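You operate a simulated robot arm through the tools that you are given. There is no shell and no other tool. Be economical: measure what you need, move in short steps, check, and stop when the job is done.

You run a simulated two-armed robot. Do the job below in one go: nothing can be reset, and whatever is moved stays where it is left.

JOB
Shim the pedestal's gap to zero on the gauge.
Fine: free the pedestal lever first and lock it again after; each shim is fully in or fully out.

It is judged by the outcome, as a careful person would: the job done as asked, and still so three seconds after it is handed in. It fails if anything else is knocked over, pushed out of place, dropped, spilled or broken.

ROBOT AND FRAMES
Two 7-joint arms with fingered hands on one trunk, on a base that drives. Base frame: it is fixed to the floor where the robot stands at the start and does not move with it; the origin is under the middle of the robot, x ahead of it, y to its left, z up; the surface under the hand at the start is at about z = 0.765. Lengths are in m, angles in degrees, forces in N, time in s.
The left shoulder is at the start at [0.06, 0.138, 0.797], the right one opposite. With the tool pointing down near the work surface each hand reaches from about 0.4 to 0.92 m from the robot's upright axis, wherever it stands, measured 20 degrees to its own side. Places, roughly: first handle plate bolt [0.4, -0.1, 0.7]; first pedestal bolt [0.6, 0, 0.8]; gap gauge [0.7, -0.1, 0.8]; number four guard bolt [0.5, -0.4, 0.8]; number one guard bolt [0.6, -0.4, 0.8]; number three guard bolt [0.6, -0.5, 0.8]; number two guard bolt [0.5, -0.5, 0.8]; pedestal lever [0.6, 0, 0.8]; second handle plate bolt [0.4, -0.1, 0.7]; second pedestal bolt [0.6, -0.2, 0.8]. Payload 4 kg a hand.
The TCP of each hand is the grasp point between the finger pads, 0.036 m short of the fingertips. In the tool frame z runs along the fingers and y along their closing line. Largest opening 0.12 m; the body of the gripper starts 0.042 m behind the TCP. The gripper is a hand of 5 fingers: y runs from the thumb to the fingers, the wrist lies at [-0.015, -0.109, -0.2] in the tool frame, and closing takes about 1.5 s.
Orientation is told as [roll, pitch, yaw] about the base's x, y, z axes, in that order, counted from this pose: with the fingers straight down and the wrist toward the robot, the tool's x, y and z point along [0, 1, 0], [1, 0, 0] and [0, 0, -1] of the base frame.

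CONTROLS
- The arms move only by the tool step_arm. It takes "left_motion", "right_motion" or both (then of equal length, played together; a hand with none holds still); each is a list of rows, each an object (a shift or turn left out is 0, a gripper value left out holds the last) with "dp": the shift along the tool's x, y, z in units of 20 mm (1.0 is 20 mm), a list of three; "delta_rot": the turn, a rotation vector about the tool's x, y, z in units of 8 degrees (1.0 is 8 degrees), a list of three. In form: [{"dp": [dx, dy, dz], "delta_rot": [wx, wy, wz]}, ...]. A call has 1 to 10 rows; each row shifts and turns the commanded pose from where the row before left it, along the tool's axes as they then stand. "left_claw" and "right_claw" are, for a hand that has rows, the opening, from 0 (shut) to 1 (fully open), set as the call begins (left out, the last holds). A call with a number of a shift or a turn outside -1 to 1 is refused whole. Each row takes 0.2 s and may step no farther than 0.05 m and 8.6 degrees from the row before; otherwise, or with a gripper value out of range, the whole call is refused. A pose out of reach is approached as far as the arm can. The call stops where the force on the tool passes 40 N (or 10 N more than at its start, if that is more) or the arm is blocked; 0.2 s more then pass. The fingers move at their own pace (about 0.153 m/s each) and stop on an object; they squeeze with about 32 N. The grip force told is the motor's: it shows also when the fingers shut on nothing. Time passes only in rows, and 0.2 s behind the last, so rows that do not move let the fingers close. The reply holds the time, the measured pose of the TCP, the force on the tool along the base axes, the opening and the grip force, in the units named above and with some noise, with the torque about the TCP (base axes, N m) and any sound that the robot's microphone picked up, and new pictures: "show" is both (left out), scene, wrist or none (wrist: the cameras of the hands that moved).
- Cameras (640 x 400 px; columns grow to the right, rows downward): "scene" is now at [0.0555, -0.0094, 1.4352]; the picture's right is [-0.11, -0.99, 0.00], its down [-0.63, 0.07, -0.77] and it looks along [0.77, -0.09, -0.64] (base axes); focal length 250 px, centre (320, 200). "left" rides on the left gripper at [-0.07, -0.079, -0.131] in its tool frame; the picture's right is [-0.78, -0.29, 0.55], its down [0.55, -0.73, 0.40] and it looks along [0.29, 0.61, 0.74] (tool axes); focal length 222 px, centre (320, 200). "right" rides on the right gripper at [0.069, -0.079, -0.131] in its tool frame; the picture's right is [-0.79, 0.29, -0.55], its down [-0.55, -0.74, 0.40] and it looks along [-0.29, 0.61, 0.74] (tool axes); focal length 222 px, centre (320, 200). There is no depth. A picture from a camera that has moved, and an enlarged one, comes with that camera's place and axes in the base frame and with its lens.
- move_column(by): slides the trunk up (or, below 0, down) by that many m; the arms and the scene camera ride with it, the base frame stays. It gives what a move gives, with no picture.
- steer(legs): drives the robot by 1 to 6 legs, each [ahead, left, turn to the left] in m, m and degrees, along the robot's own axes; the way and the turn of a leg run together, so that a leg with both is an arc; at most 1.5 m and 180 degrees a leg. The arms and the cameras ride along, it lands a little off, and it stops where it bumps. It gives what a move gives, and a new picture of the scene camera.
- grasp_type(shape, hand): the hand has 5 fingers and takes this shape, open, in about a second: jaw (thumb against the fingers, like two jaws); tri (thumb and two fingers); tip (a fingertip pinch); poke (one finger out to press); point (the index stretched); flat (the hand flat); cup (the hand cupped); fist (a fist). The gripper value then closes the fingers along that shape, each until it touches; the sizes above hold for jaw. It gives what a move gives, with no picture.
- head_to(pan, tilt): turns the head with the scene camera to pan (to the left, within 86 degrees either way) and tilt (down, from -29 to 69), counted from straight ahead of the robot. It gives what a move gives, and a new picture of the scene camera.
- close_up(camera, box): a new picture of the part [left, top, right, bottom] of that camera's present view, enlarged. The clock stands still meanwhile.
- finish_job(): hands the job in; it is judged then, once.

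Go step by step. Nothing tells you exact positions but the pictures and the camera data: compare them with the known pose of the tool, close in by small moves and look again before you grip or let go. The budget is 120 turns and 260 pictures, counting those below and the enlarged ones. Unless the task says otherwise, let go and move clear before handing in, and close with one line.

The tools are called by a JSON object that holds its "fn" and its "kwargs". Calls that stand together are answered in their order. step_arm: Moves the arms, as the interface text tells. Its arguments: {"type":"object","properties":{"left_motion":{"type":"array","items":{"type":"object","properties":{"dp":{"type":"array","items":{"type":"number"}},"delta_rot":{"type":"array","items":{"type":"number"}}}}},"left_claw":{"type":"number"},"right_motion":{"type":"array","items":{"type":"object","properties":{"dp":{"type":"array","items":{"type":"number"}},"delta_rot":{"type":"array","items":{"type":"number"}}}}},"right_claw":{"type":"number"},"show":{"type":"string","enum":["both","scene","wrist","none"]}},"required":[]} The other tools are called the same way: move_column (by) slides the trunk up or down; grasp_type (shape, hand) gives the hand a shape; steer (legs) drives the base; head_to (pan, tilt) turns the head that bears the scene camera; close_up (camera, box) takes an enlarged picture of a part of a camera's view; finish_job () hands the job in.

At the start:

```text
clock: 0.0
left_eef_pos: [0.6389, 0.174, 1.1354]
left_tool_rot: [0.1, 0.0, 0.0]
left_ft_force: [0.9, 0.1, 0.4]
left_torque: [-0.02, -0.06, -0.04]
left_finger_gap: 0.1198
left_gripper_force: 0.1
left_shape: jaw
right_eef_pos: [0.4829, -0.3267, 1.1437]
right_tool_rot: [0.0, 0.1, 0.1]
right_ft_force: [-0.4, 0.6, -0.5]
right_torque: [0.03, 0.04, -0.01]
right_finger_gap: 0.1197
right_gripper_force: 0.0
right_shape: jaw
trunk travel left (down, up): [-0.375, 0.215]
robot x, y, heading: [-0.0026, 0.0003, 0.0]
head pan, tilt: [-6.5, 39.5]
```

scene: 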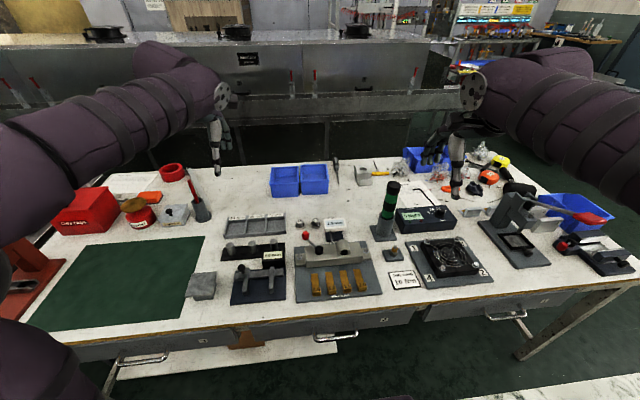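
right: 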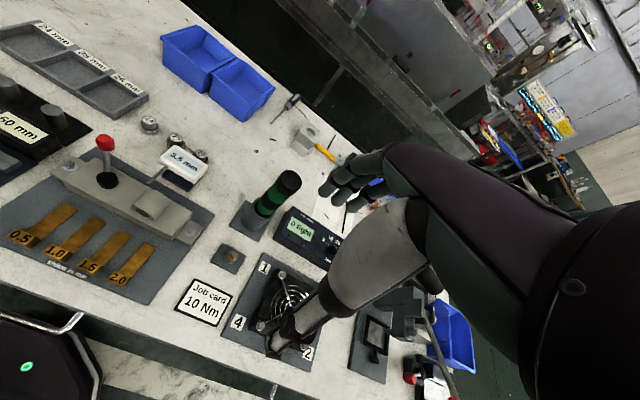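
left: 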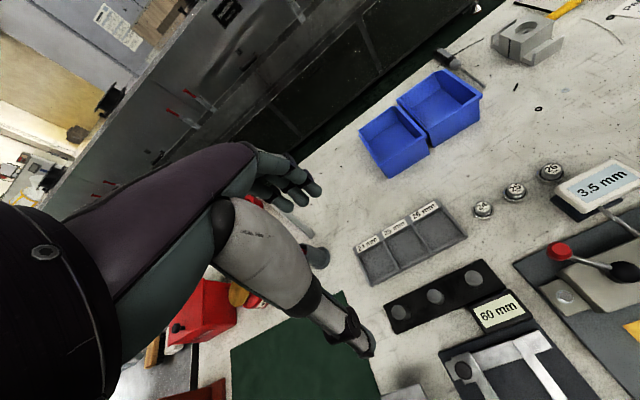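

I see the pedestal plate with four labelled brass shims (0.5, 1.0, 1.5, 2.0), a red-knobbed lever and a gauge reading about 3.5 mm. I'll look closer first.

{"fn": "close_up", "kwargs": {"camera": "scene", "box": [280, 205, 400, 305]}}

{"fn": "close_up", "kwargs": {"camera": "right", "box": [0, 100, 240, 320]}}

```text
4.00 times, centred on (340, 255) of scene
camera zoom: at [0.0555, -0.0094, 1.4352], right [-0.11, -0.99, 0.0], down [-0.63, 0.07, -0.77], along [0.77, -0.09, -0.64], focal length 1000 px, centre (240, -20)
```

zoom: 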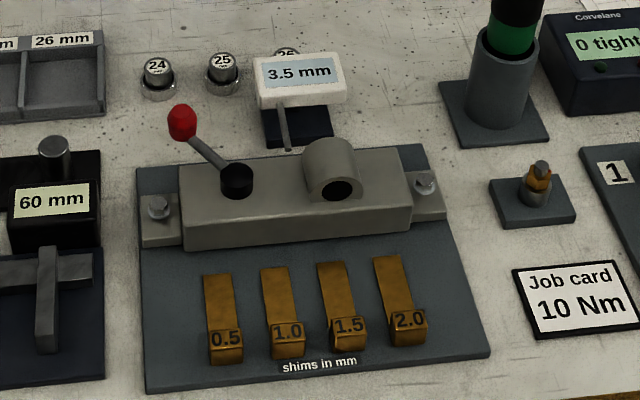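

```text
1.82 times, centred on (120, 210) of right
camera zoom: at [0.4049, -0.2565, 1.2757], right [0.29, -0.78, 0.55], down [-0.73, -0.55, -0.4], along [0.61, -0.29, -0.74], focal length 404 px, centre (684, 182)
```

zoom: 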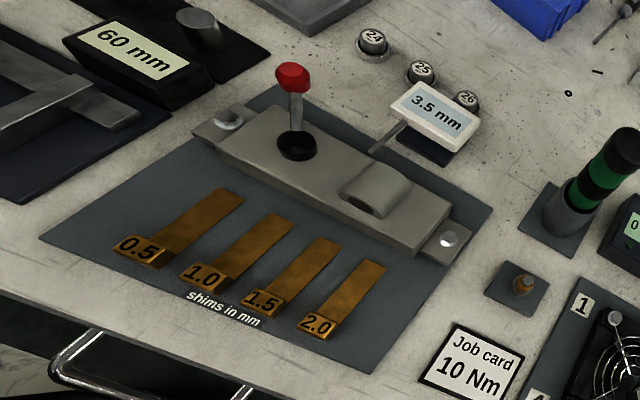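

The gauge reads 3.5 mm and the shims lie in front of the pedestal, with tabs at about x 0.437 and y -0.043 to -0.175. The lever knob is near (0.60, -0.03, 0.84). I'll back off a little for reach and shape the right hand to poke.

{"fn": "steer", "kwargs": {"legs": [[-0.1, 0, 0]]}}

{"fn": "grasp_type", "kwargs": {"hand": "right", "shape": "poke"}}

{"fn": "head_to", "kwargs": {"pan": -6, "tilt": 43}}

{"fn": "close_up", "kwargs": {"camera": "right", "box": [0, 0, 640, 400]}}

```text
clock: 1.1
left_eef_pos: [0.5379, 0.1738, 1.1362]
left_tool_rot: [0.0, -0.1, 0.0]
left_ft_force: [-0.4, -0.3, -0.6]
left_torque: [0.0, -0.02, 0.03]
left_finger_gap: 0.1198
left_gripper_force: 0.1
left_shape: jaw
right_eef_pos: [0.3817, -0.3252, 1.1464]
right_tool_rot: [0.1, -0.1, 0.1]
right_ft_force: [-0.7, 0.0, -0.4]
right_torque: [0.0, -0.03, -0.02]
right_finger_gap: 0.1196
right_gripper_force: 0.0
right_shape: jaw
trunk travel left (down, up): [-0.375, 0.215]
robot x, y, heading: [-0.1021, -0.0009, 0.1]
head pan, tilt: [-6.5, 39.5]
camera scene: at [-0.0456, -0.0093, 1.4353], right [-0.11, -0.99, 0.0], down [-0.63, 0.07, -0.77], along [0.77, -0.09, -0.64], focal length 250 px, centre (320, 200)
```

scene: 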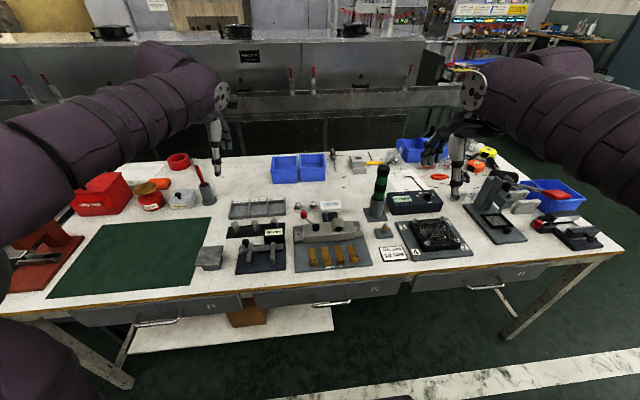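

```text
clock: 2.0
left_eef_pos: [0.5409, 0.1742, 1.1356]
left_tool_rot: [0.0, -0.1, -0.1]
left_ft_force: [-0.1, -0.4, -0.2]
left_torque: [0.02, 0.01, 0.0]
left_finger_gap: 0.1198
left_gripper_force: 0.0
left_shape: jaw
right_eef_pos: [0.3837, -0.3264, 1.145]
right_tool_rot: [0.0, 0.0, 0.0]
right_ft_force: [-0.3, 0.2, -0.5]
right_torque: [-0.03, 0.0, 0.03]
right_finger_gap: 0.0
right_gripper_force: 0.1
right_shape: poke
trunk travel left (down, up): [-0.375, 0.215]
robot x, y, heading: [-0.0989, 0.0003, 0.0]
head pan, tilt: [-6.5, 39.5]
```

```text
clock: 2.7
left_eef_pos: [0.5417, 0.1734, 1.1353]
left_tool_rot: [0.0, -0.1, 0.0]
left_ft_force: [0.2, 1.4, -0.2]
left_torque: [-0.01, -0.02, 0.02]
left_finger_gap: 0.1196
left_gripper_force: 0.1
left_shape: jaw
right_eef_pos: [0.3838, -0.326, 1.1451]
right_tool_rot: [0.0, 0.0, 0.0]
right_ft_force: [0.5, -0.3, 0.4]
right_torque: [0.05, -0.02, -0.01]
right_finger_gap: 0.0001
right_gripper_force: 0.1
right_shape: poke
trunk travel left (down, up): [-0.375, 0.215]
robot x, y, heading: [-0.1016, -0.002, 0.2]
head pan, tilt: [-6.0, 43.0]
camera scene: at [-0.0466, -0.0084, 1.4302], right [-0.1, -0.99, 0.0], down [-0.68, 0.07, -0.73], along [0.73, -0.08, -0.68], focal length 250 px, centre (320, 200)
```

scene: 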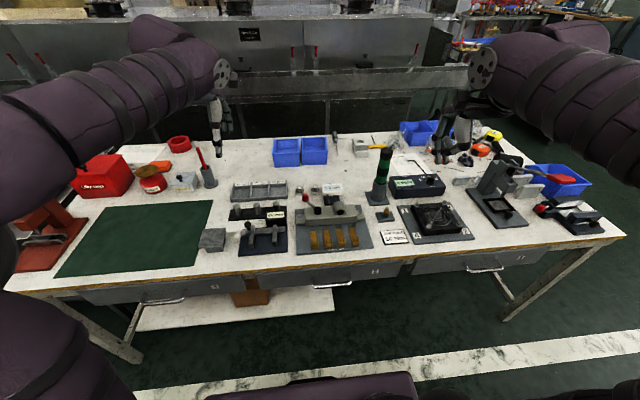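

```text
1.00 times, centred on (320, 200) of right (not enlarged: the box is as wide or as high as the picture)
camera zoom: at [0.305, -0.2567, 1.2758], right [0.29, -0.78, 0.55], down [-0.73, -0.55, -0.4], along [0.61, -0.29, -0.74], focal length 222 px, centre (320, 200)
```

zoom: 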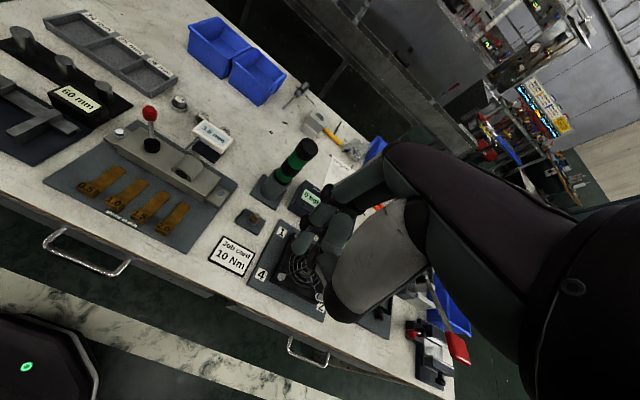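

The poke hand is shaped. I'm moving it toward the pedestal, staying high, so the wrist camera can view the lever.

{"fn": "step_arm", "kwargs": {"right_motion": [{"dp": [0.8, 0.4, 0.7]}, {"dp": [0.8, 0.4, 0.7]}, {"dp": [0.8, 0.4, 0.7]}, {"dp": [0.8, 0.4, 0.7]}, {"dp": [0.8, 0.4, 0.7]}, {"dp": [0.8, 0.4, 0.7]}, {"dp": [0.8, 0.4, 0.7]}, {"dp": [0.8, 0.4, 0.7]}, {"dp": [0.8, 0.4, 0.7]}, {"dp": [0.8, 0.4, 0.7]}]}}

```text
clock: 4.9
left_eef_pos: [0.541, 0.1738, 1.1355]
left_tool_rot: [0.0, 0.0, 0.0]
left_ft_force: [-0.1, -0.4, 0.7]
left_torque: [0.01, 0.01, -0.01]
left_finger_gap: 0.1196
left_gripper_force: 0.1
left_shape: jaw
right_eef_pos: [0.4646, -0.1661, 1.005]
right_tool_rot: [0.0, 0.0, 0.0]
right_ft_force: [0.4, 0.4, 0.5]
right_torque: [-0.02, -0.02, -0.02]
right_finger_gap: 0.0
right_gripper_force: 0.0
right_shape: poke
trunk travel left (down, up): [-0.375, 0.215]
robot x, y, heading: [-0.0996, 0.0009, -0.2]
head pan, tilt: [-6.0, 43.0]
camera scene: at [-0.0463, -0.0083, 1.4301], right [-0.1, -0.99, 0.0], down [-0.68, 0.07, -0.73], along [0.73, -0.08, -0.68], focal length 250 px, centre (320, 200)
camera right: at [0.386, -0.0976, 1.1355], right [0.29, -0.79, 0.55], down [-0.73, -0.55, -0.4], along [0.61, -0.29, -0.74], focal length 222 px, centre (320, 200)
```

scene: 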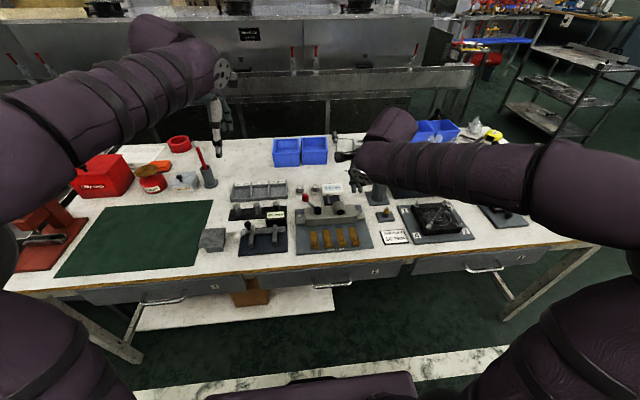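
right: 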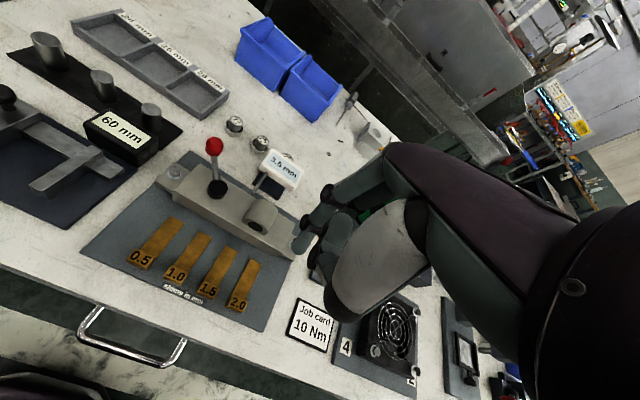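

The index fingertip appears at the expected spot (TCP + 36 mm). I'm zooming in on the lever.

{"fn": "close_up", "kwargs": {"camera": "right", "box": [130, 110, 330, 270]}}

{"fn": "close_up", "kwargs": {"camera": "left", "box": [440, 150, 640, 400]}}

```text
2.50 times, centred on (230, 190) of right
camera zoom: at [0.386, -0.0976, 1.1355], right [0.29, -0.79, 0.55], down [-0.73, -0.55, -0.4], along [0.61, -0.29, -0.74], focal length 555 px, centre (545, 225)
```

zoom: 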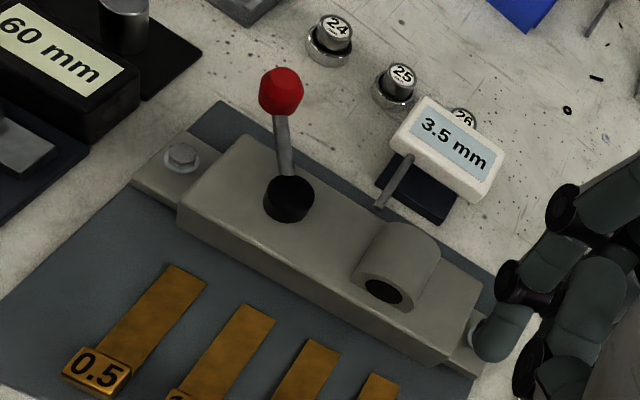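

```text
1.60 times, centred on (540, 275) of left
camera zoom: at [0.4615, 0.1049, 1.267], right [-0.29, -0.78, -0.55], down [-0.73, 0.55, -0.4], along [0.61, 0.29, -0.74], focal length 355 px, centre (-32, 80)
```

zoom: 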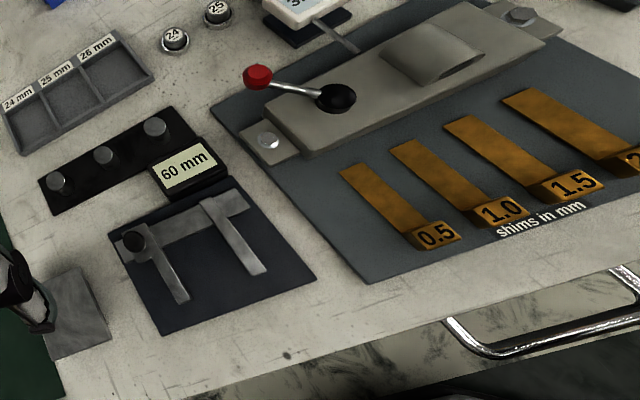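

Triangulating from three views puts the knob at (0.599, -0.023, 0.838) and the pivot at (0.553, -0.062), so the lever lies low and likely swings flat. The left hand's curled fingers would stay clear of the gauge, so I'll use it for the lever and clear the right arm.

{"fn": "grasp_type", "kwargs": {"hand": "left", "shape": "poke"}}

{"fn": "step_arm", "kwargs": {"right_motion": [{"dp": [-1, -0.2, -0.3]}, {"dp": [-1, -0.2, -0.3]}, {"dp": [-1, -0.2, -0.3]}, {"dp": [-1, -0.2, -0.3]}, {"dp": [-1, -0.2, -0.3]}, {"dp": [-1, -0.2, -0.3]}, {"dp": [-1, -0.2, -0.3]}, {"dp": [-1, -0.2, -0.3]}], "show": "none"}}

{"fn": "step_arm", "kwargs": {"left_motion": [{"dp": [-1, 0.39, 0.8]}, {"dp": [-1, 0.39, 0.8]}, {"dp": [-1, 0.39, 0.8]}, {"dp": [-1, 0.39, 0.8]}, {"dp": [-1, 0.39, 0.8]}, {"dp": [-1, 0.39, 0.8]}, {"dp": [-1, 0.39, 0.8]}, {"dp": [-1, 0.39, 0.8]}, {"dp": [-1, 0.39, 0.8]}, {"dp": [-1, 0.39, 0.8]}]}}

```text
clock: 5.8
left_eef_pos: [0.5403, 0.1734, 1.1345]
left_tool_rot: [0.0, 0.0, -0.1]
left_ft_force: [-0.1, 0.2, 0.0]
left_torque: [0.0, 0.01, -0.02]
left_finger_gap: 0.0
left_gripper_force: 0.0
left_shape: poke
right_eef_pos: [0.4632, -0.1662, 1.0054]
right_tool_rot: [0.0, 0.0, 0.0]
right_ft_force: [0.1, 0.0, 0.1]
right_torque: [0.02, -0.01, -0.01]
right_finger_gap: 0.0001
right_gripper_force: 0.0
right_shape: poke
trunk travel left (down, up): [-0.375, 0.215]
robot x, y, heading: [-0.0991, -0.002, -0.2]
head pan, tilt: [-6.0, 43.0]
```

```text
clock: 7.6
left_eef_pos: [0.5406, 0.1723, 1.1353]
left_tool_rot: [-0.1, 0.0, 0.0]
left_ft_force: [-0.4, 0.0, -0.5]
left_torque: [0.05, 0.02, 0.0]
left_finger_gap: 0.0
left_gripper_force: 0.1
left_shape: poke
right_eef_pos: [0.4321, -0.3255, 1.0539]
right_tool_rot: [0.0, -0.2, 0.1]
right_ft_force: [0.1, -0.2, -0.2]
right_torque: [-0.03, -0.01, 0.02]
right_finger_gap: 0.0
right_gripper_force: 0.0
right_shape: poke
trunk travel left (down, up): [-0.375, 0.215]
robot x, y, heading: [-0.1053, -0.0023, 0.2]
head pan, tilt: [-6.0, 43.0]
```

```text
clock: 9.8
left_eef_pos: [0.6175, -0.0282, 0.977]
left_tool_rot: [-0.1, 0.1, 0.0]
left_ft_force: [0.3, -0.4, -0.5]
left_torque: [-0.07, 0.0, 0.01]
left_finger_gap: 0.0001
left_gripper_force: 0.1
left_shape: poke
right_eef_pos: [0.4322, -0.3239, 1.0538]
right_tool_rot: [0.0, 0.1, 0.0]
right_ft_force: [0.4, 0.6, -0.7]
right_torque: [0.01, -0.01, 0.04]
right_finger_gap: 0.0
right_gripper_force: 0.2
right_shape: poke
trunk travel left (down, up): [-0.375, 0.215]
robot x, y, heading: [-0.1011, 0.0027, -0.0]
head pan, tilt: [-6.0, 43.0]
camera scene: at [-0.0463, -0.0088, 1.4301], right [-0.1, -0.99, 0.0], down [-0.68, 0.07, -0.73], along [0.73, -0.08, -0.68], focal length 250 px, centre (320, 200)
camera left: at [0.5392, -0.0969, 1.1081], right [-0.29, -0.78, -0.55], down [-0.73, 0.55, -0.4], along [0.61, 0.29, -0.74], focal length 222 px, centre (320, 200)
```

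scene: 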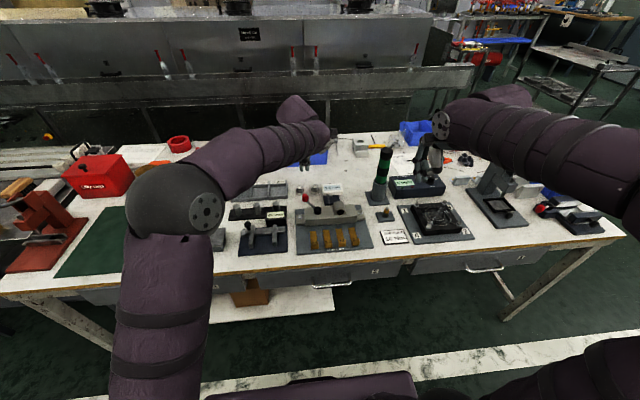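
left: 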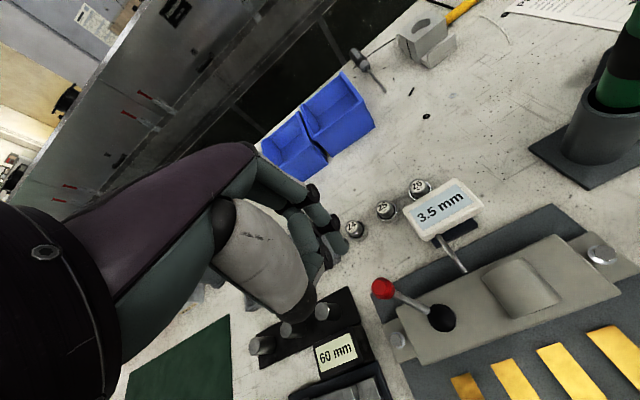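

The knob is confirmed at (0.600, -0.022). I'll go down with the left fingertip on its right/far side, at tip (0.620, -0.047, 0.83).

{"fn": "step_arm", "kwargs": {"left_motion": [{"dp": [-0.95, 0.15, 0]}, {"dp": [0, 0, 1]}, {"dp": [0, 0, 1]}, {"dp": [0, 0, 1]}, {"dp": [0, 0, 1]}, {"dp": [0, 0, 1]}, {"dp": [0, 0, 0.5]}], "show": "wrist"}}

{"fn": "close_up", "kwargs": {"camera": "scene", "box": [260, 150, 420, 270]}}

```text
clock: 11.4
left_eef_pos: [0.6221, -0.0466, 0.8655]
left_tool_rot: [-0.1, 0.0, 0.0]
left_ft_force: [-0.2, 0.3, 0.2]
left_torque: [-0.01, -0.01, -0.02]
left_finger_gap: 0.0
left_gripper_force: 0.0
left_shape: poke
right_eef_pos: [0.4321, -0.3257, 1.0536]
right_tool_rot: [0.0, 0.0, 0.1]
right_ft_force: [-0.3, 0.5, -0.1]
right_torque: [-0.03, 0.01, 0.03]
right_finger_gap: 0.0
right_gripper_force: 0.0
right_shape: poke
trunk travel left (down, up): [-0.375, 0.215]
robot x, y, heading: [-0.0975, -0.003, -0.4]
head pan, tilt: [-6.0, 43.0]
camera left: at [0.5424, -0.1147, 0.9968], right [-0.29, -0.78, -0.55], down [-0.73, 0.55, -0.4], along [0.61, 0.29, -0.74], focal length 222 px, centre (320, 200)
```

left: 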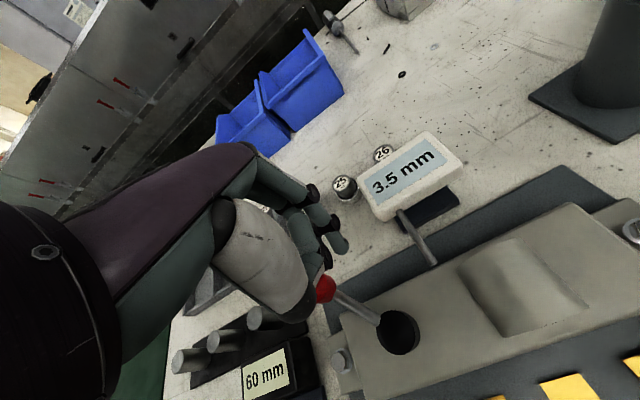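

```text
3.33 times, centred on (340, 210) of scene
camera zoom: at [-0.0464, -0.0085, 1.4302], right [-0.1, -0.99, 0.0], down [-0.68, 0.07, -0.73], along [0.73, -0.08, -0.68], focal length 834 px, centre (253, 167)
```

zoom: 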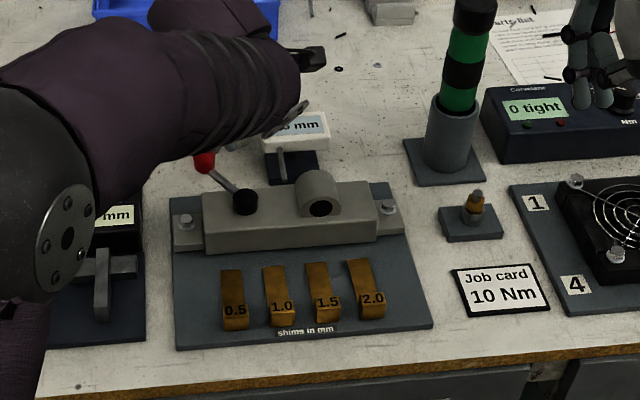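

The fingertip is beside the knob and nothing is in contact. I'm pushing it counter-clockwise (left and back) in small steps.

{"fn": "step_arm", "kwargs": {"left_motion": [{"dp": [0.35, -0.25, 0]}, {"dp": [0.35, -0.25, 0]}, {"dp": [0.35, -0.25, 0]}, {"dp": [0.35, -0.3, 0]}, {"dp": [0.35, -0.3, 0]}], "show": "wrist"}}

```text
clock: 12.6
left_eef_pos: [0.5972, -0.0171, 0.8664]
left_tool_rot: [-0.4, -0.4, -0.5]
left_ft_force: [25.5, -20.8, 9.2]
left_torque: [-0.81, -0.87, 0.04]
left_finger_gap: 0.0
left_gripper_force: 0.0
left_shape: poke
right_eef_pos: [0.4342, -0.3288, 1.0533]
right_tool_rot: [0.0, 0.0, 0.0]
right_ft_force: [-0.2, 0.2, 0.5]
right_torque: [-0.03, -0.02, -0.02]
right_finger_gap: 0.0001
right_gripper_force: 0.1
right_shape: poke
trunk travel left (down, up): [-0.375, 0.215]
robot x, y, heading: [-0.1012, 0.0043, -0.2]
head pan, tilt: [-6.0, 43.0]
camera left: at [0.5158, -0.0836, 0.9992], right [-0.29, -0.79, -0.54], down [-0.73, 0.55, -0.41], along [0.62, 0.28, -0.73], focal length 222 px, centre (320, 200)
```

left: 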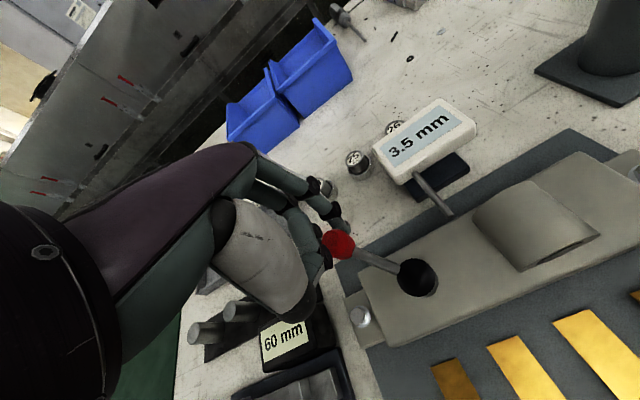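

The knob didn't move at about 33 N, so that way is the stop. I'll lift over and push clockwise from the other side.

{"fn": "step_arm", "kwargs": {"left_motion": [{"dp": [-0.6, 0.5, 0]}, {"dp": [-0.6, 0.5, 0]}, {"dp": [0, 0, -1]}, {"dp": [0, 0, -1]}, {"dp": [0, 0, -1]}, {"dp": [0.85, -0.7, 0]}, {"dp": [0.85, -0.7, 0]}, {"dp": [0.85, -0.7, 0]}], "show": "wrist"}}

```text
clock: 14.4
left_eef_pos: [0.5698, 0.0169, 0.9246]
left_tool_rot: [0.0, -0.1, 0.1]
left_ft_force: [-0.2, -0.4, 0.3]
left_torque: [0.03, -0.01, 0.01]
left_finger_gap: 0.0
left_gripper_force: 0.0
left_shape: poke
right_eef_pos: [0.4323, -0.3258, 1.0541]
right_tool_rot: [-0.1, 0.0, 0.0]
right_ft_force: [0.0, 0.3, 0.8]
right_torque: [0.01, 0.0, 0.01]
right_finger_gap: 0.0001
right_gripper_force: 0.1
right_shape: poke
trunk travel left (down, up): [-0.375, 0.215]
robot x, y, heading: [-0.1032, -0.001, -0.1]
head pan, tilt: [-6.0, 43.0]
camera left: at [0.4924, -0.0516, 1.0565], right [-0.29, -0.78, -0.55], down [-0.73, 0.55, -0.4], along [0.61, 0.29, -0.74], focal length 222 px, centre (320, 200)
```

left: 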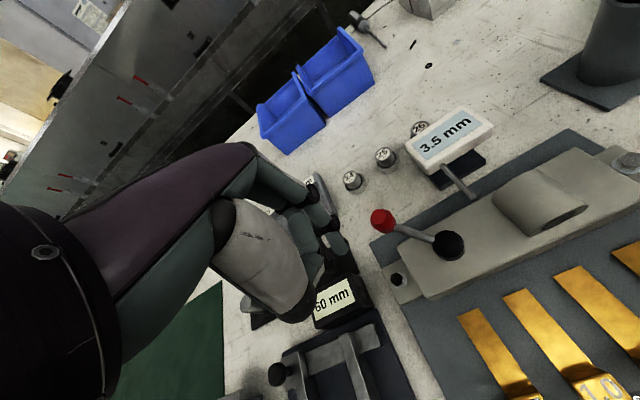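

The knob is clear to the right of the fingertip. I'm going down and pushing clockwise.

{"fn": "step_arm", "kwargs": {"left_motion": [{"dp": [0, 0, 1]}, {"dp": [0, 0, 1]}, {"dp": [0, 0, 0.9]}, {"dp": [-0.4, 0.3, 0]}, {"dp": [-0.4, 0.3, 0]}, {"dp": [-0.4, 0.3, 0]}, {"dp": [-0.4, 0.25, 0]}], "show": "wrist"}}

```text
clock: 16.0
left_eef_pos: [0.5947, -0.0154, 0.8669]
left_tool_rot: [0.0, 0.0, 0.0]
left_ft_force: [0.7, 1.4, 0.4]
left_torque: [-0.03, -0.01, 0.02]
left_finger_gap: 0.0
left_gripper_force: 0.1
left_shape: poke
right_eef_pos: [0.4332, -0.3256, 1.0543]
right_tool_rot: [0.0, 0.0, 0.1]
right_ft_force: [-0.1, 0.5, -0.6]
right_torque: [-0.01, -0.01, -0.03]
right_finger_gap: 0.0
right_gripper_force: 0.0
right_shape: poke
trunk travel left (down, up): [-0.375, 0.215]
robot x, y, heading: [-0.102, 0.0009, 0.0]
head pan, tilt: [-6.0, 43.0]
camera left: at [0.516, -0.0845, 0.9979], right [-0.29, -0.78, -0.55], down [-0.73, 0.55, -0.4], along [0.61, 0.29, -0.74], focal length 222 px, centre (320, 200)
```

left: 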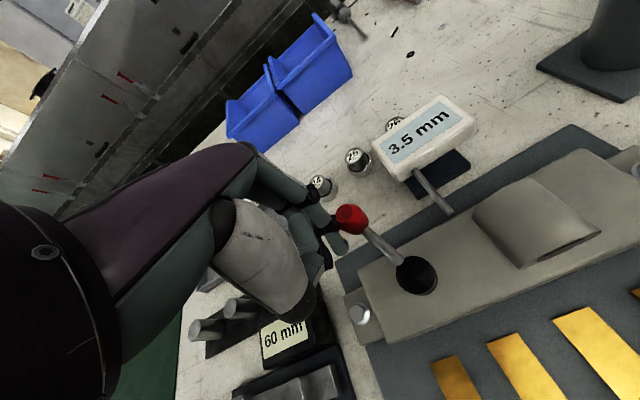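

The lever swings clockwise easily. I'll continue around the arc in small steps, watching the gauge.

{"fn": "step_arm", "kwargs": {"left_motion": [{"dp": [-0.5, 0.2, 0.1]}, {"dp": [-0.5, 0.15, 0.1]}, {"dp": [-0.5, 0.1, 0]}, {"dp": [-0.5, 0, 0]}], "show": "wrist"}}

{"fn": "close_up", "kwargs": {"camera": "scene", "box": [260, 150, 420, 270]}}

```text
clock: 17.0
left_eef_pos: [0.6037, -0.0587, 0.8634]
left_tool_rot: [0.0, 0.0, 0.0]
left_ft_force: [-0.6, 1.2, -0.1]
left_torque: [0.07, 0.01, 0.0]
left_finger_gap: 0.0
left_gripper_force: 0.1
left_shape: poke
right_eef_pos: [0.433, -0.3255, 1.0544]
right_tool_rot: [0.1, 0.0, 0.0]
right_ft_force: [-0.5, -0.5, 0.7]
right_torque: [0.01, 0.01, 0.02]
right_finger_gap: 0.0
right_gripper_force: 0.1
right_shape: poke
trunk travel left (down, up): [-0.375, 0.215]
robot x, y, heading: [-0.0983, -0.0012, -0.0]
head pan, tilt: [-6.0, 43.0]
camera left: at [0.5254, -0.1258, 0.9946], right [-0.29, -0.78, -0.55], down [-0.73, 0.55, -0.4], along [0.61, 0.29, -0.74], focal length 222 px, centre (320, 200)
```

left: 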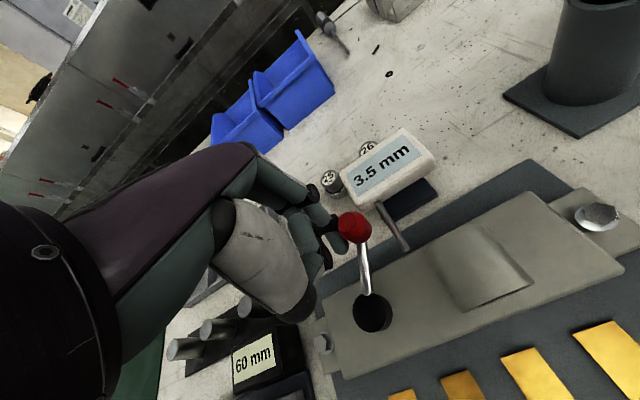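

```text
3.33 times, centred on (340, 210) of scene
camera zoom: at [-0.0465, -0.0085, 1.4301], right [-0.1, -0.99, 0.0], down [-0.68, 0.07, -0.73], along [0.73, -0.08, -0.68], focal length 834 px, centre (253, 167)
```

zoom: 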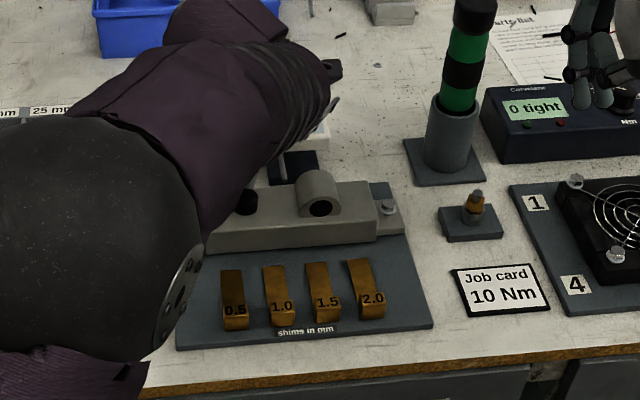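

The lever is now about 60° round with light force, and the gauge is untouched. I'll continue a little further to find the end stop.

{"fn": "step_arm", "kwargs": {"left_motion": [{"dp": [-0.35, -0.1, 0]}, {"dp": [-0.35, -0.15, 0]}, {"dp": [-0.35, -0.2, 0]}], "show": "wrist"}}

```text
clock: 17.8
left_eef_pos: [0.5977, -0.0679, 0.8637]
left_tool_rot: [0.2, 0.0, 0.5]
left_ft_force: [14.1, 25.4, -0.5]
left_torque: [0.55, -0.29, 0.41]
left_finger_gap: 0.0
left_gripper_force: 0.2
left_shape: poke
right_eef_pos: [0.4331, -0.3225, 1.0536]
right_tool_rot: [-0.2, -0.1, 0.3]
right_ft_force: [-0.8, 0.4, 0.0]
right_torque: [0.0, 0.01, -0.01]
right_finger_gap: 0.0001
right_gripper_force: 0.0
right_shape: poke
trunk travel left (down, up): [-0.375, 0.215]
robot x, y, heading: [-0.0984, -0.0014, 0.2]
head pan, tilt: [-6.0, 43.0]
camera left: at [0.5198, -0.1383, 0.9952], right [-0.28, -0.79, -0.55], down [-0.74, 0.54, -0.4], along [0.61, 0.3, -0.74], focal length 222 px, centre (320, 200)
```

left: 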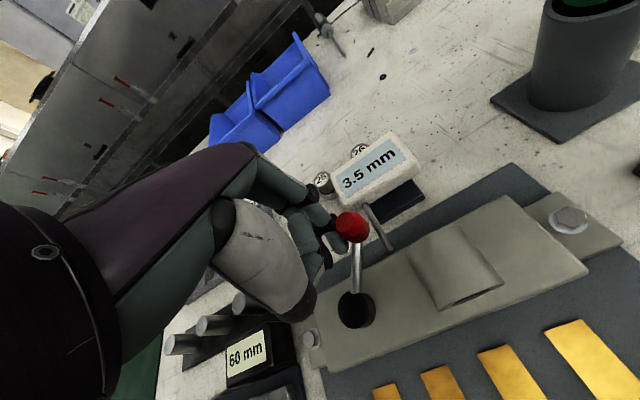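

It resists now at about 29 N, after roughly 70° of travel. I'm checking whether that is the lever's stop rather than contact with the gauge.

{"fn": "close_up", "kwargs": {"camera": "left", "box": [300, 120, 460, 340]}}

{"fn": "step_arm", "kwargs": {"left_motion": [{"dp": [0.5, 0.25, 0]}, {"dp": [0.5, 0.1, 0]}, {"dp": [0.5, 0, 0]}, {"dp": [0, 0, -1]}, {"dp": [0, 0, -1]}, {"dp": [0, 0, -1]}, {"dp": [0.5, 0, -1]}, {"dp": [1, 0, -1]}, {"dp": [1, 0, -1]}, {"dp": [1, 0, -1]}], "show": "wrist"}}

```text
1.82 times, centred on (380, 230) of left
camera zoom: at [0.5198, -0.1383, 0.9952], right [-0.28, -0.79, -0.55], down [-0.74, 0.54, -0.4], along [0.61, 0.3, -0.74], focal length 404 px, centre (211, 146)
```

zoom: 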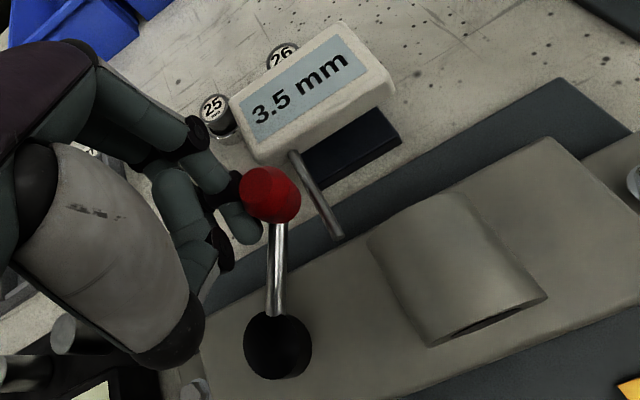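

```text
clock: 20.0
left_eef_pos: [0.6018, 0.0219, 1.0017]
left_tool_rot: [0.1, 0.0, -0.1]
left_ft_force: [-0.3, 0.5, 0.0]
left_torque: [0.02, 0.0, 0.0]
left_finger_gap: 0.0001
left_gripper_force: 0.1
left_shape: poke
right_eef_pos: [0.432, -0.3252, 1.0543]
right_tool_rot: [-0.1, -0.1, -0.1]
right_ft_force: [0.6, 0.4, 0.1]
right_torque: [0.0, 0.01, -0.01]
right_finger_gap: 0.0
right_gripper_force: 0.0
right_shape: poke
trunk travel left (down, up): [-0.375, 0.215]
robot x, y, heading: [-0.1012, -0.0013, 0.1]
head pan, tilt: [-6.0, 43.0]
camera left: at [0.5227, -0.0466, 1.1346], right [-0.29, -0.78, -0.55], down [-0.73, 0.55, -0.4], along [0.61, 0.29, -0.74], focal length 222 px, centre (320, 200)
```

left: 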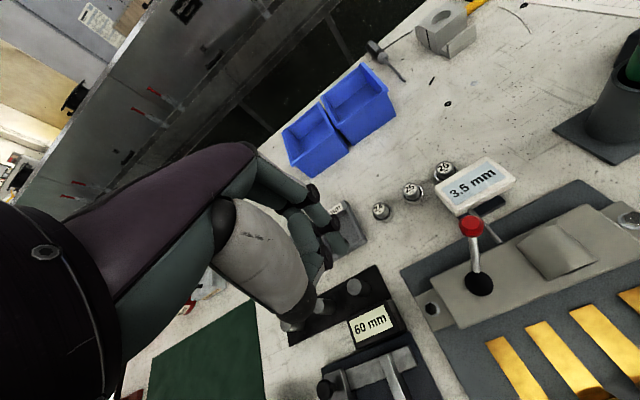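

The lever is free, with the gauge clear. The left hand retreats, and the right fingertip goes to hover behind the 2.0 shim's tab.

{"fn": "step_arm", "kwargs": {"left_motion": [{"dp": [1, -0.3, -0.6]}, {"dp": [1, -0.3, -0.6]}, {"dp": [1, -0.3, -0.6]}, {"dp": [1, -0.3, -0.6]}, {"dp": [1, -0.3, -0.6]}, {"dp": [1, -0.3, -0.6]}, {"dp": [1, -0.3, -0.6]}, {"dp": [1, -0.3, -0.6]}], "right_motion": [{"dp": [0.94, -0.18, 0.8]}, {"dp": [0.94, -0.18, 0.8]}, {"dp": [0.94, -0.18, 0.8]}, {"dp": [0.94, -0.18, 0.8]}, {"dp": [0.94, -0.18, 0.8]}, {"dp": [0.94, -0.18, 0.8]}, {"dp": [0.94, -0.18, 0.8]}, {"dp": [0.94, -0.18, 0.8]}], "show": "none"}}

{"fn": "close_up", "kwargs": {"camera": "scene", "box": [270, 170, 410, 280]}}

{"fn": "close_up", "kwargs": {"camera": "right", "box": [0, 0, 640, 400]}}

```text
clock: 21.8
left_eef_pos: [0.5545, 0.1845, 1.0995]
left_tool_rot: [-0.1, 0.1, 0.0]
left_ft_force: [-0.6, -0.4, -0.2]
left_torque: [-0.04, 0.02, -0.01]
left_finger_gap: 0.0
left_gripper_force: 0.1
left_shape: poke
right_eef_pos: [0.403, -0.1769, 0.9266]
right_tool_rot: [0.0, -0.1, 0.0]
right_ft_force: [-0.3, -1.2, 0.1]
right_torque: [-0.01, -0.01, 0.02]
right_finger_gap: 0.0
right_gripper_force: 0.0
right_shape: poke
trunk travel left (down, up): [-0.375, 0.215]
robot x, y, heading: [-0.1016, -0.0022, -0.0]
head pan, tilt: [-6.0, 43.0]
```

```text
3.64 times, centred on (340, 225) of scene
camera zoom: at [-0.0466, -0.0081, 1.4302], right [-0.1, -0.99, 0.0], down [-0.68, 0.07, -0.73], along [0.73, -0.08, -0.68], focal length 909 px, centre (247, 109)
```

zoom: 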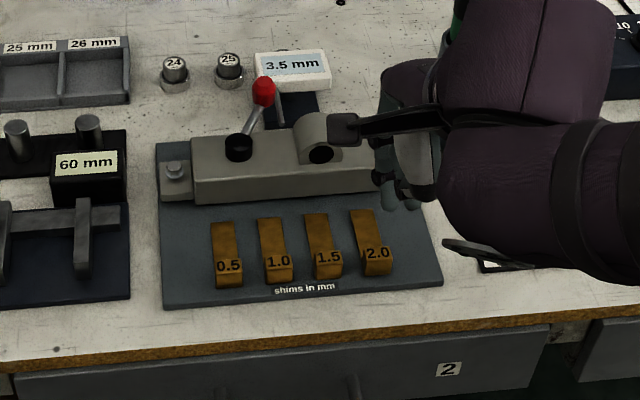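

```text
1.00 times, centred on (320, 200) of right (not enlarged: the box is as wide or as high as the picture)
camera zoom: at [0.3242, -0.1067, 1.0571], right [0.29, -0.78, 0.55], down [-0.73, -0.55, -0.4], along [0.61, -0.29, -0.74], focal length 222 px, centre (320, 200)
```

zoom: 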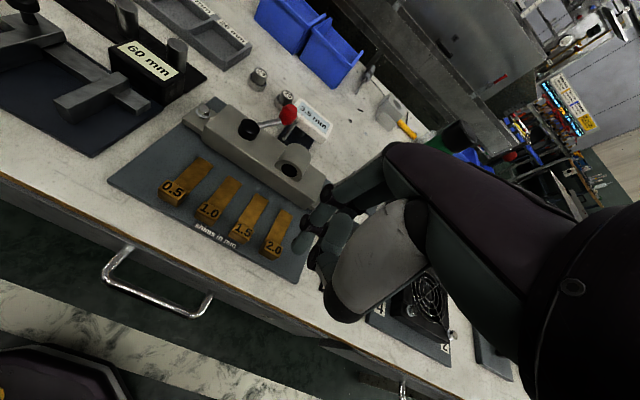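

The 2.0 tab front face is at about (0.435, -0.177). The fingertip is over (0.403, -0.177), so I'm descending behind the tab.

{"fn": "step_arm", "kwargs": {"right_motion": [{"dp": [0, 0, 1]}, {"dp": [0, 0, 1]}, {"dp": [0, 0, 1]}, {"dp": [0, 0, 1]}, {"dp": [0, 0, 1]}, {"dp": [0, 0, 0.35]}], "show": "both"}}

{"fn": "close_up", "kwargs": {"camera": "right", "box": [170, 120, 350, 320]}}

```text
clock: 23.2
left_eef_pos: [0.5549, 0.1837, 1.1002]
left_tool_rot: [0.0, 0.0, 0.1]
left_ft_force: [0.0, 0.6, 0.6]
left_torque: [-0.03, 0.03, -0.01]
left_finger_gap: 0.0001
left_gripper_force: 0.1
left_shape: poke
right_eef_pos: [0.4028, -0.1756, 0.8172]
right_tool_rot: [0.1, -0.1, 0.1]
right_ft_force: [-0.9, -0.2, 0.9]
right_torque: [-0.01, -0.02, -0.01]
right_finger_gap: 0.0002
right_gripper_force: 0.1
right_shape: poke
trunk travel left (down, up): [-0.375, 0.215]
robot x, y, heading: [-0.1003, -0.0028, -0.0]
head pan, tilt: [-6.0, 43.0]
camera scene: at [-0.0467, -0.0084, 1.4302], right [-0.1, -0.99, 0.0], down [-0.68, 0.07, -0.73], along [0.73, -0.08, -0.68], focal length 250 px, centre (320, 200)
camera right: at [0.325, -0.1058, 0.9487], right [0.29, -0.78, 0.55], down [-0.73, -0.55, -0.4], along [0.61, -0.29, -0.74], focal length 222 px, centre (320, 200)
```

scene: 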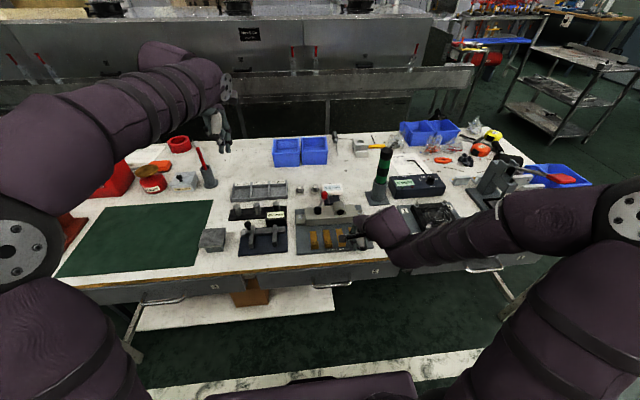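
right: 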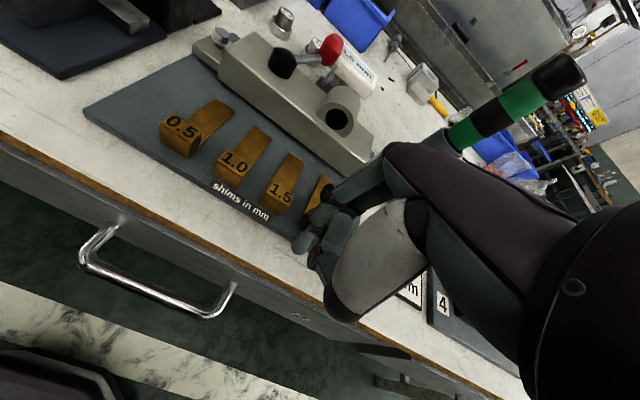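

```text
2.00 times, centred on (260, 220) of right
camera zoom: at [0.325, -0.1058, 0.9487], right [0.29, -0.78, 0.55], down [-0.73, -0.55, -0.4], along [0.61, -0.29, -0.74], focal length 444 px, centre (440, 160)
```

zoom: 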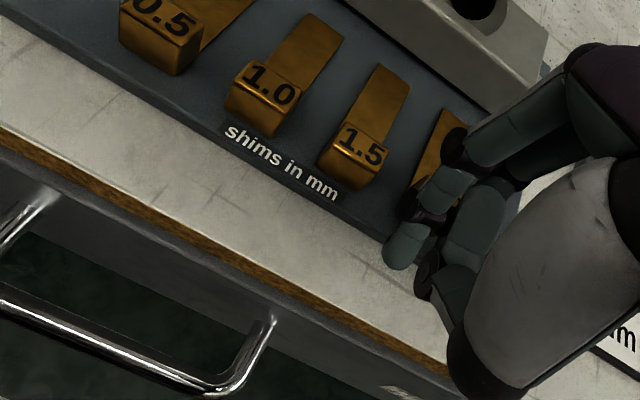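

The fingertip is behind the 2.0 tab with no contact. I'm pushing forward.

{"fn": "step_arm", "kwargs": {"right_motion": [{"dp": [0, 0.5, 0]}, {"dp": [0, 0.5, 0]}, {"dp": [0, 0.5, 0]}, {"dp": [0, 0.5, 0]}, {"dp": [0, 0.5, 0]}], "show": "wrist"}}

{"fn": "close_up", "kwargs": {"camera": "scene", "box": [270, 170, 410, 280]}}

```text
clock: 24.4
left_eef_pos: [0.5544, 0.1843, 1.0999]
left_tool_rot: [0.0, -0.1, 0.0]
left_ft_force: [-0.8, 0.3, -0.1]
left_torque: [0.04, 0.01, 0.03]
left_finger_gap: 0.0001
left_gripper_force: 0.1
left_shape: poke
right_eef_pos: [0.4533, -0.1733, 0.8185]
right_tool_rot: [0.0, -0.1, 0.1]
right_ft_force: [-2.2, 0.0, 2.5]
right_torque: [-0.01, 0.01, -0.03]
right_finger_gap: 0.0002
right_gripper_force: 0.1
right_shape: poke
trunk travel left (down, up): [-0.375, 0.215]
robot x, y, heading: [-0.1004, 0.0019, -0.2]
head pan, tilt: [-6.0, 43.0]
camera right: at [0.3736, -0.1056, 0.949], right [0.29, -0.78, 0.55], down [-0.73, -0.55, -0.4], along [0.61, -0.29, -0.74], focal length 222 px, centre (320, 200)
```

right: 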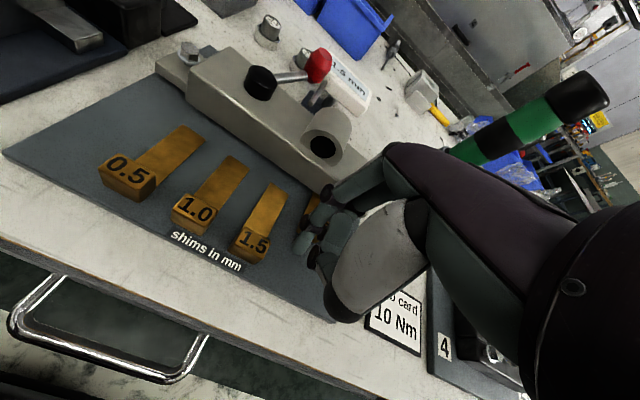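

```text
3.64 times, centred on (340, 225) of scene
camera zoom: at [-0.0471, -0.0083, 1.4302], right [-0.1, -0.99, 0.0], down [-0.68, 0.07, -0.73], along [0.73, -0.08, -0.68], focal length 909 px, centre (247, 109)
```

zoom: 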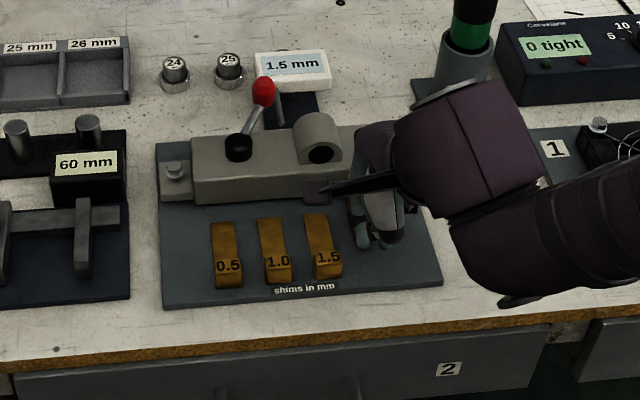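

The gauge dropped to 1.5 mm and the shim slides easily. I'm continuing until it stops.

{"fn": "step_arm", "kwargs": {"right_motion": [{"dp": [0, 0.5, 0]}, {"dp": [0, 0.5, 0]}, {"dp": [0, 0.5, 0]}, {"dp": [0, 0.5, 0]}], "show": "wrist"}}

{"fn": "close_up", "kwargs": {"camera": "scene", "box": [270, 170, 410, 280]}}

```text
clock: 25.0
left_eef_pos: [0.5512, 0.1825, 1.1025]
left_tool_rot: [0.0, -0.2, -0.1]
left_ft_force: [-0.4, 0.4, -0.1]
left_torque: [-0.01, 0.0, -0.03]
left_finger_gap: 0.0001
left_gripper_force: 0.1
left_shape: poke
right_eef_pos: [0.4661, -0.1732, 0.8228]
right_tool_rot: [0.1, -0.2, 0.2]
right_ft_force: [-27.1, -4.1, 26.4]
right_torque: [-0.29, 0.61, -0.05]
right_finger_gap: 0.0001
right_gripper_force: 0.0
right_shape: poke
trunk travel left (down, up): [-0.375, 0.215]
robot x, y, heading: [-0.0999, 0.0021, -0.2]
head pan, tilt: [-6.0, 43.0]
stopped in row 3 (right hand): the force on the tool passed its limit at 44 N (the readings are from after the stop); the commanded pose is now the measured one
camera right: at [0.3864, -0.1047, 0.9521], right [0.29, -0.78, 0.55], down [-0.73, -0.55, -0.4], along [0.62, -0.28, -0.73], focal length 222 px, centre (320, 200)
```

right: 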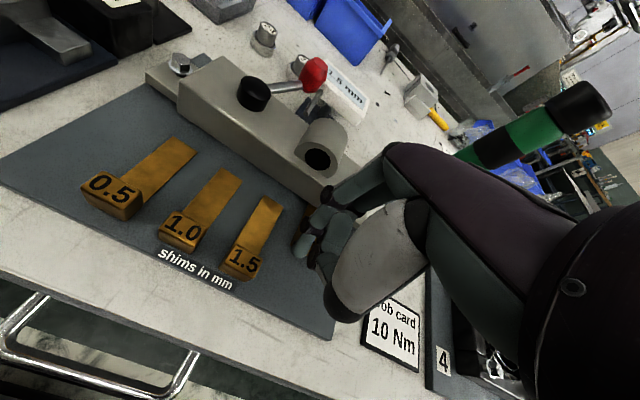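

```text
3.64 times, centred on (340, 225) of scene
camera zoom: at [-0.0518, -0.0084, 1.4307], right [-0.11, -0.99, 0.0], down [-0.68, 0.07, -0.73], along [0.73, -0.08, -0.68], focal length 909 px, centre (247, 109)
```

zoom: 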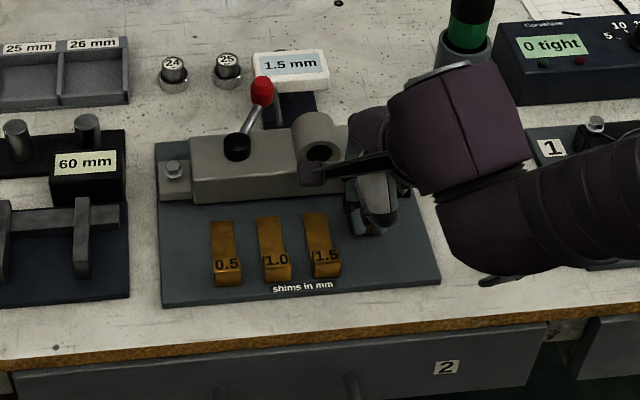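

The push stopped at 44 N with the shim about 40 mm in. I'll back off and check whether it is fully in or the hand hit something.

{"fn": "step_arm", "kwargs": {"right_motion": [{"dp": [0, -0.5, 0]}, {"dp": [0, -0.8, 0]}, {"dp": [0, -0.8, -0.5]}, {"dp": [0, -0.5, -1]}, {"dp": [0, 0, -1]}, {"dp": [-0.5, 0, -1]}, {"dp": [-1, 0, -0.5]}, {"dp": [-1, 0, 0]}, {"dp": [-1, 0, 0]}], "show": "none"}}

{"fn": "close_up", "kwargs": {"camera": "scene", "box": [270, 170, 410, 280]}}

{"fn": "close_up", "kwargs": {"camera": "right", "box": [60, 40, 360, 300]}}

```text
clock: 27.0
left_eef_pos: [0.5542, 0.1844, 1.1001]
left_tool_rot: [0.0, 0.0, 0.0]
left_ft_force: [-0.1, -0.8, -0.4]
left_torque: [0.02, 0.02, -0.01]
left_finger_gap: 0.0
left_gripper_force: 0.0
left_shape: poke
right_eef_pos: [0.4162, -0.2442, 0.8983]
right_tool_rot: [0.2, 0.0, 0.2]
right_ft_force: [-0.3, -0.2, -0.6]
right_torque: [0.02, -0.03, 0.01]
right_finger_gap: 0.0
right_gripper_force: 0.0
right_shape: poke
trunk travel left (down, up): [-0.375, 0.215]
robot x, y, heading: [-0.102, -0.0016, -0.0]
head pan, tilt: [-6.0, 43.0]
```

```text
3.64 times, centred on (340, 225) of scene
camera zoom: at [-0.0472, -0.0085, 1.4302], right [-0.11, -0.99, 0.0], down [-0.68, 0.07, -0.73], along [0.73, -0.08, -0.68], focal length 909 px, centre (247, 109)
```

zoom: 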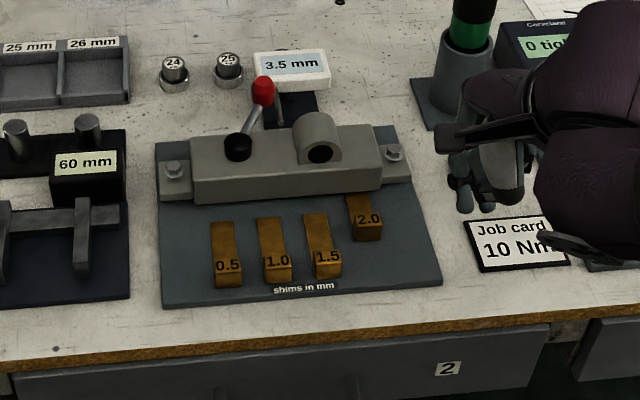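

```text
1.54 times, centred on (210, 170) of right
camera zoom: at [0.3378, -0.1764, 1.0291], right [0.29, -0.78, 0.55], down [-0.73, -0.55, -0.4], along [0.61, -0.28, -0.74], focal length 342 px, centre (489, 246)
```

zoom: 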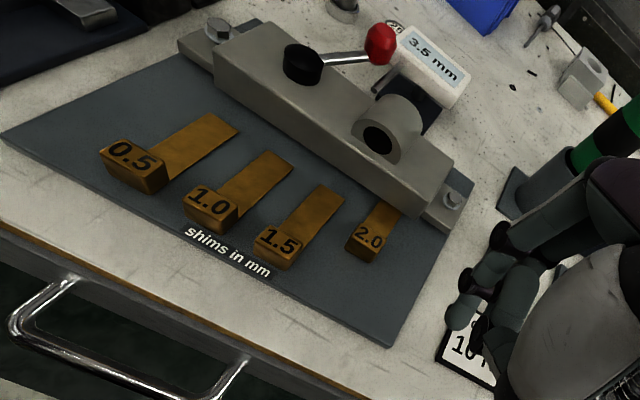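

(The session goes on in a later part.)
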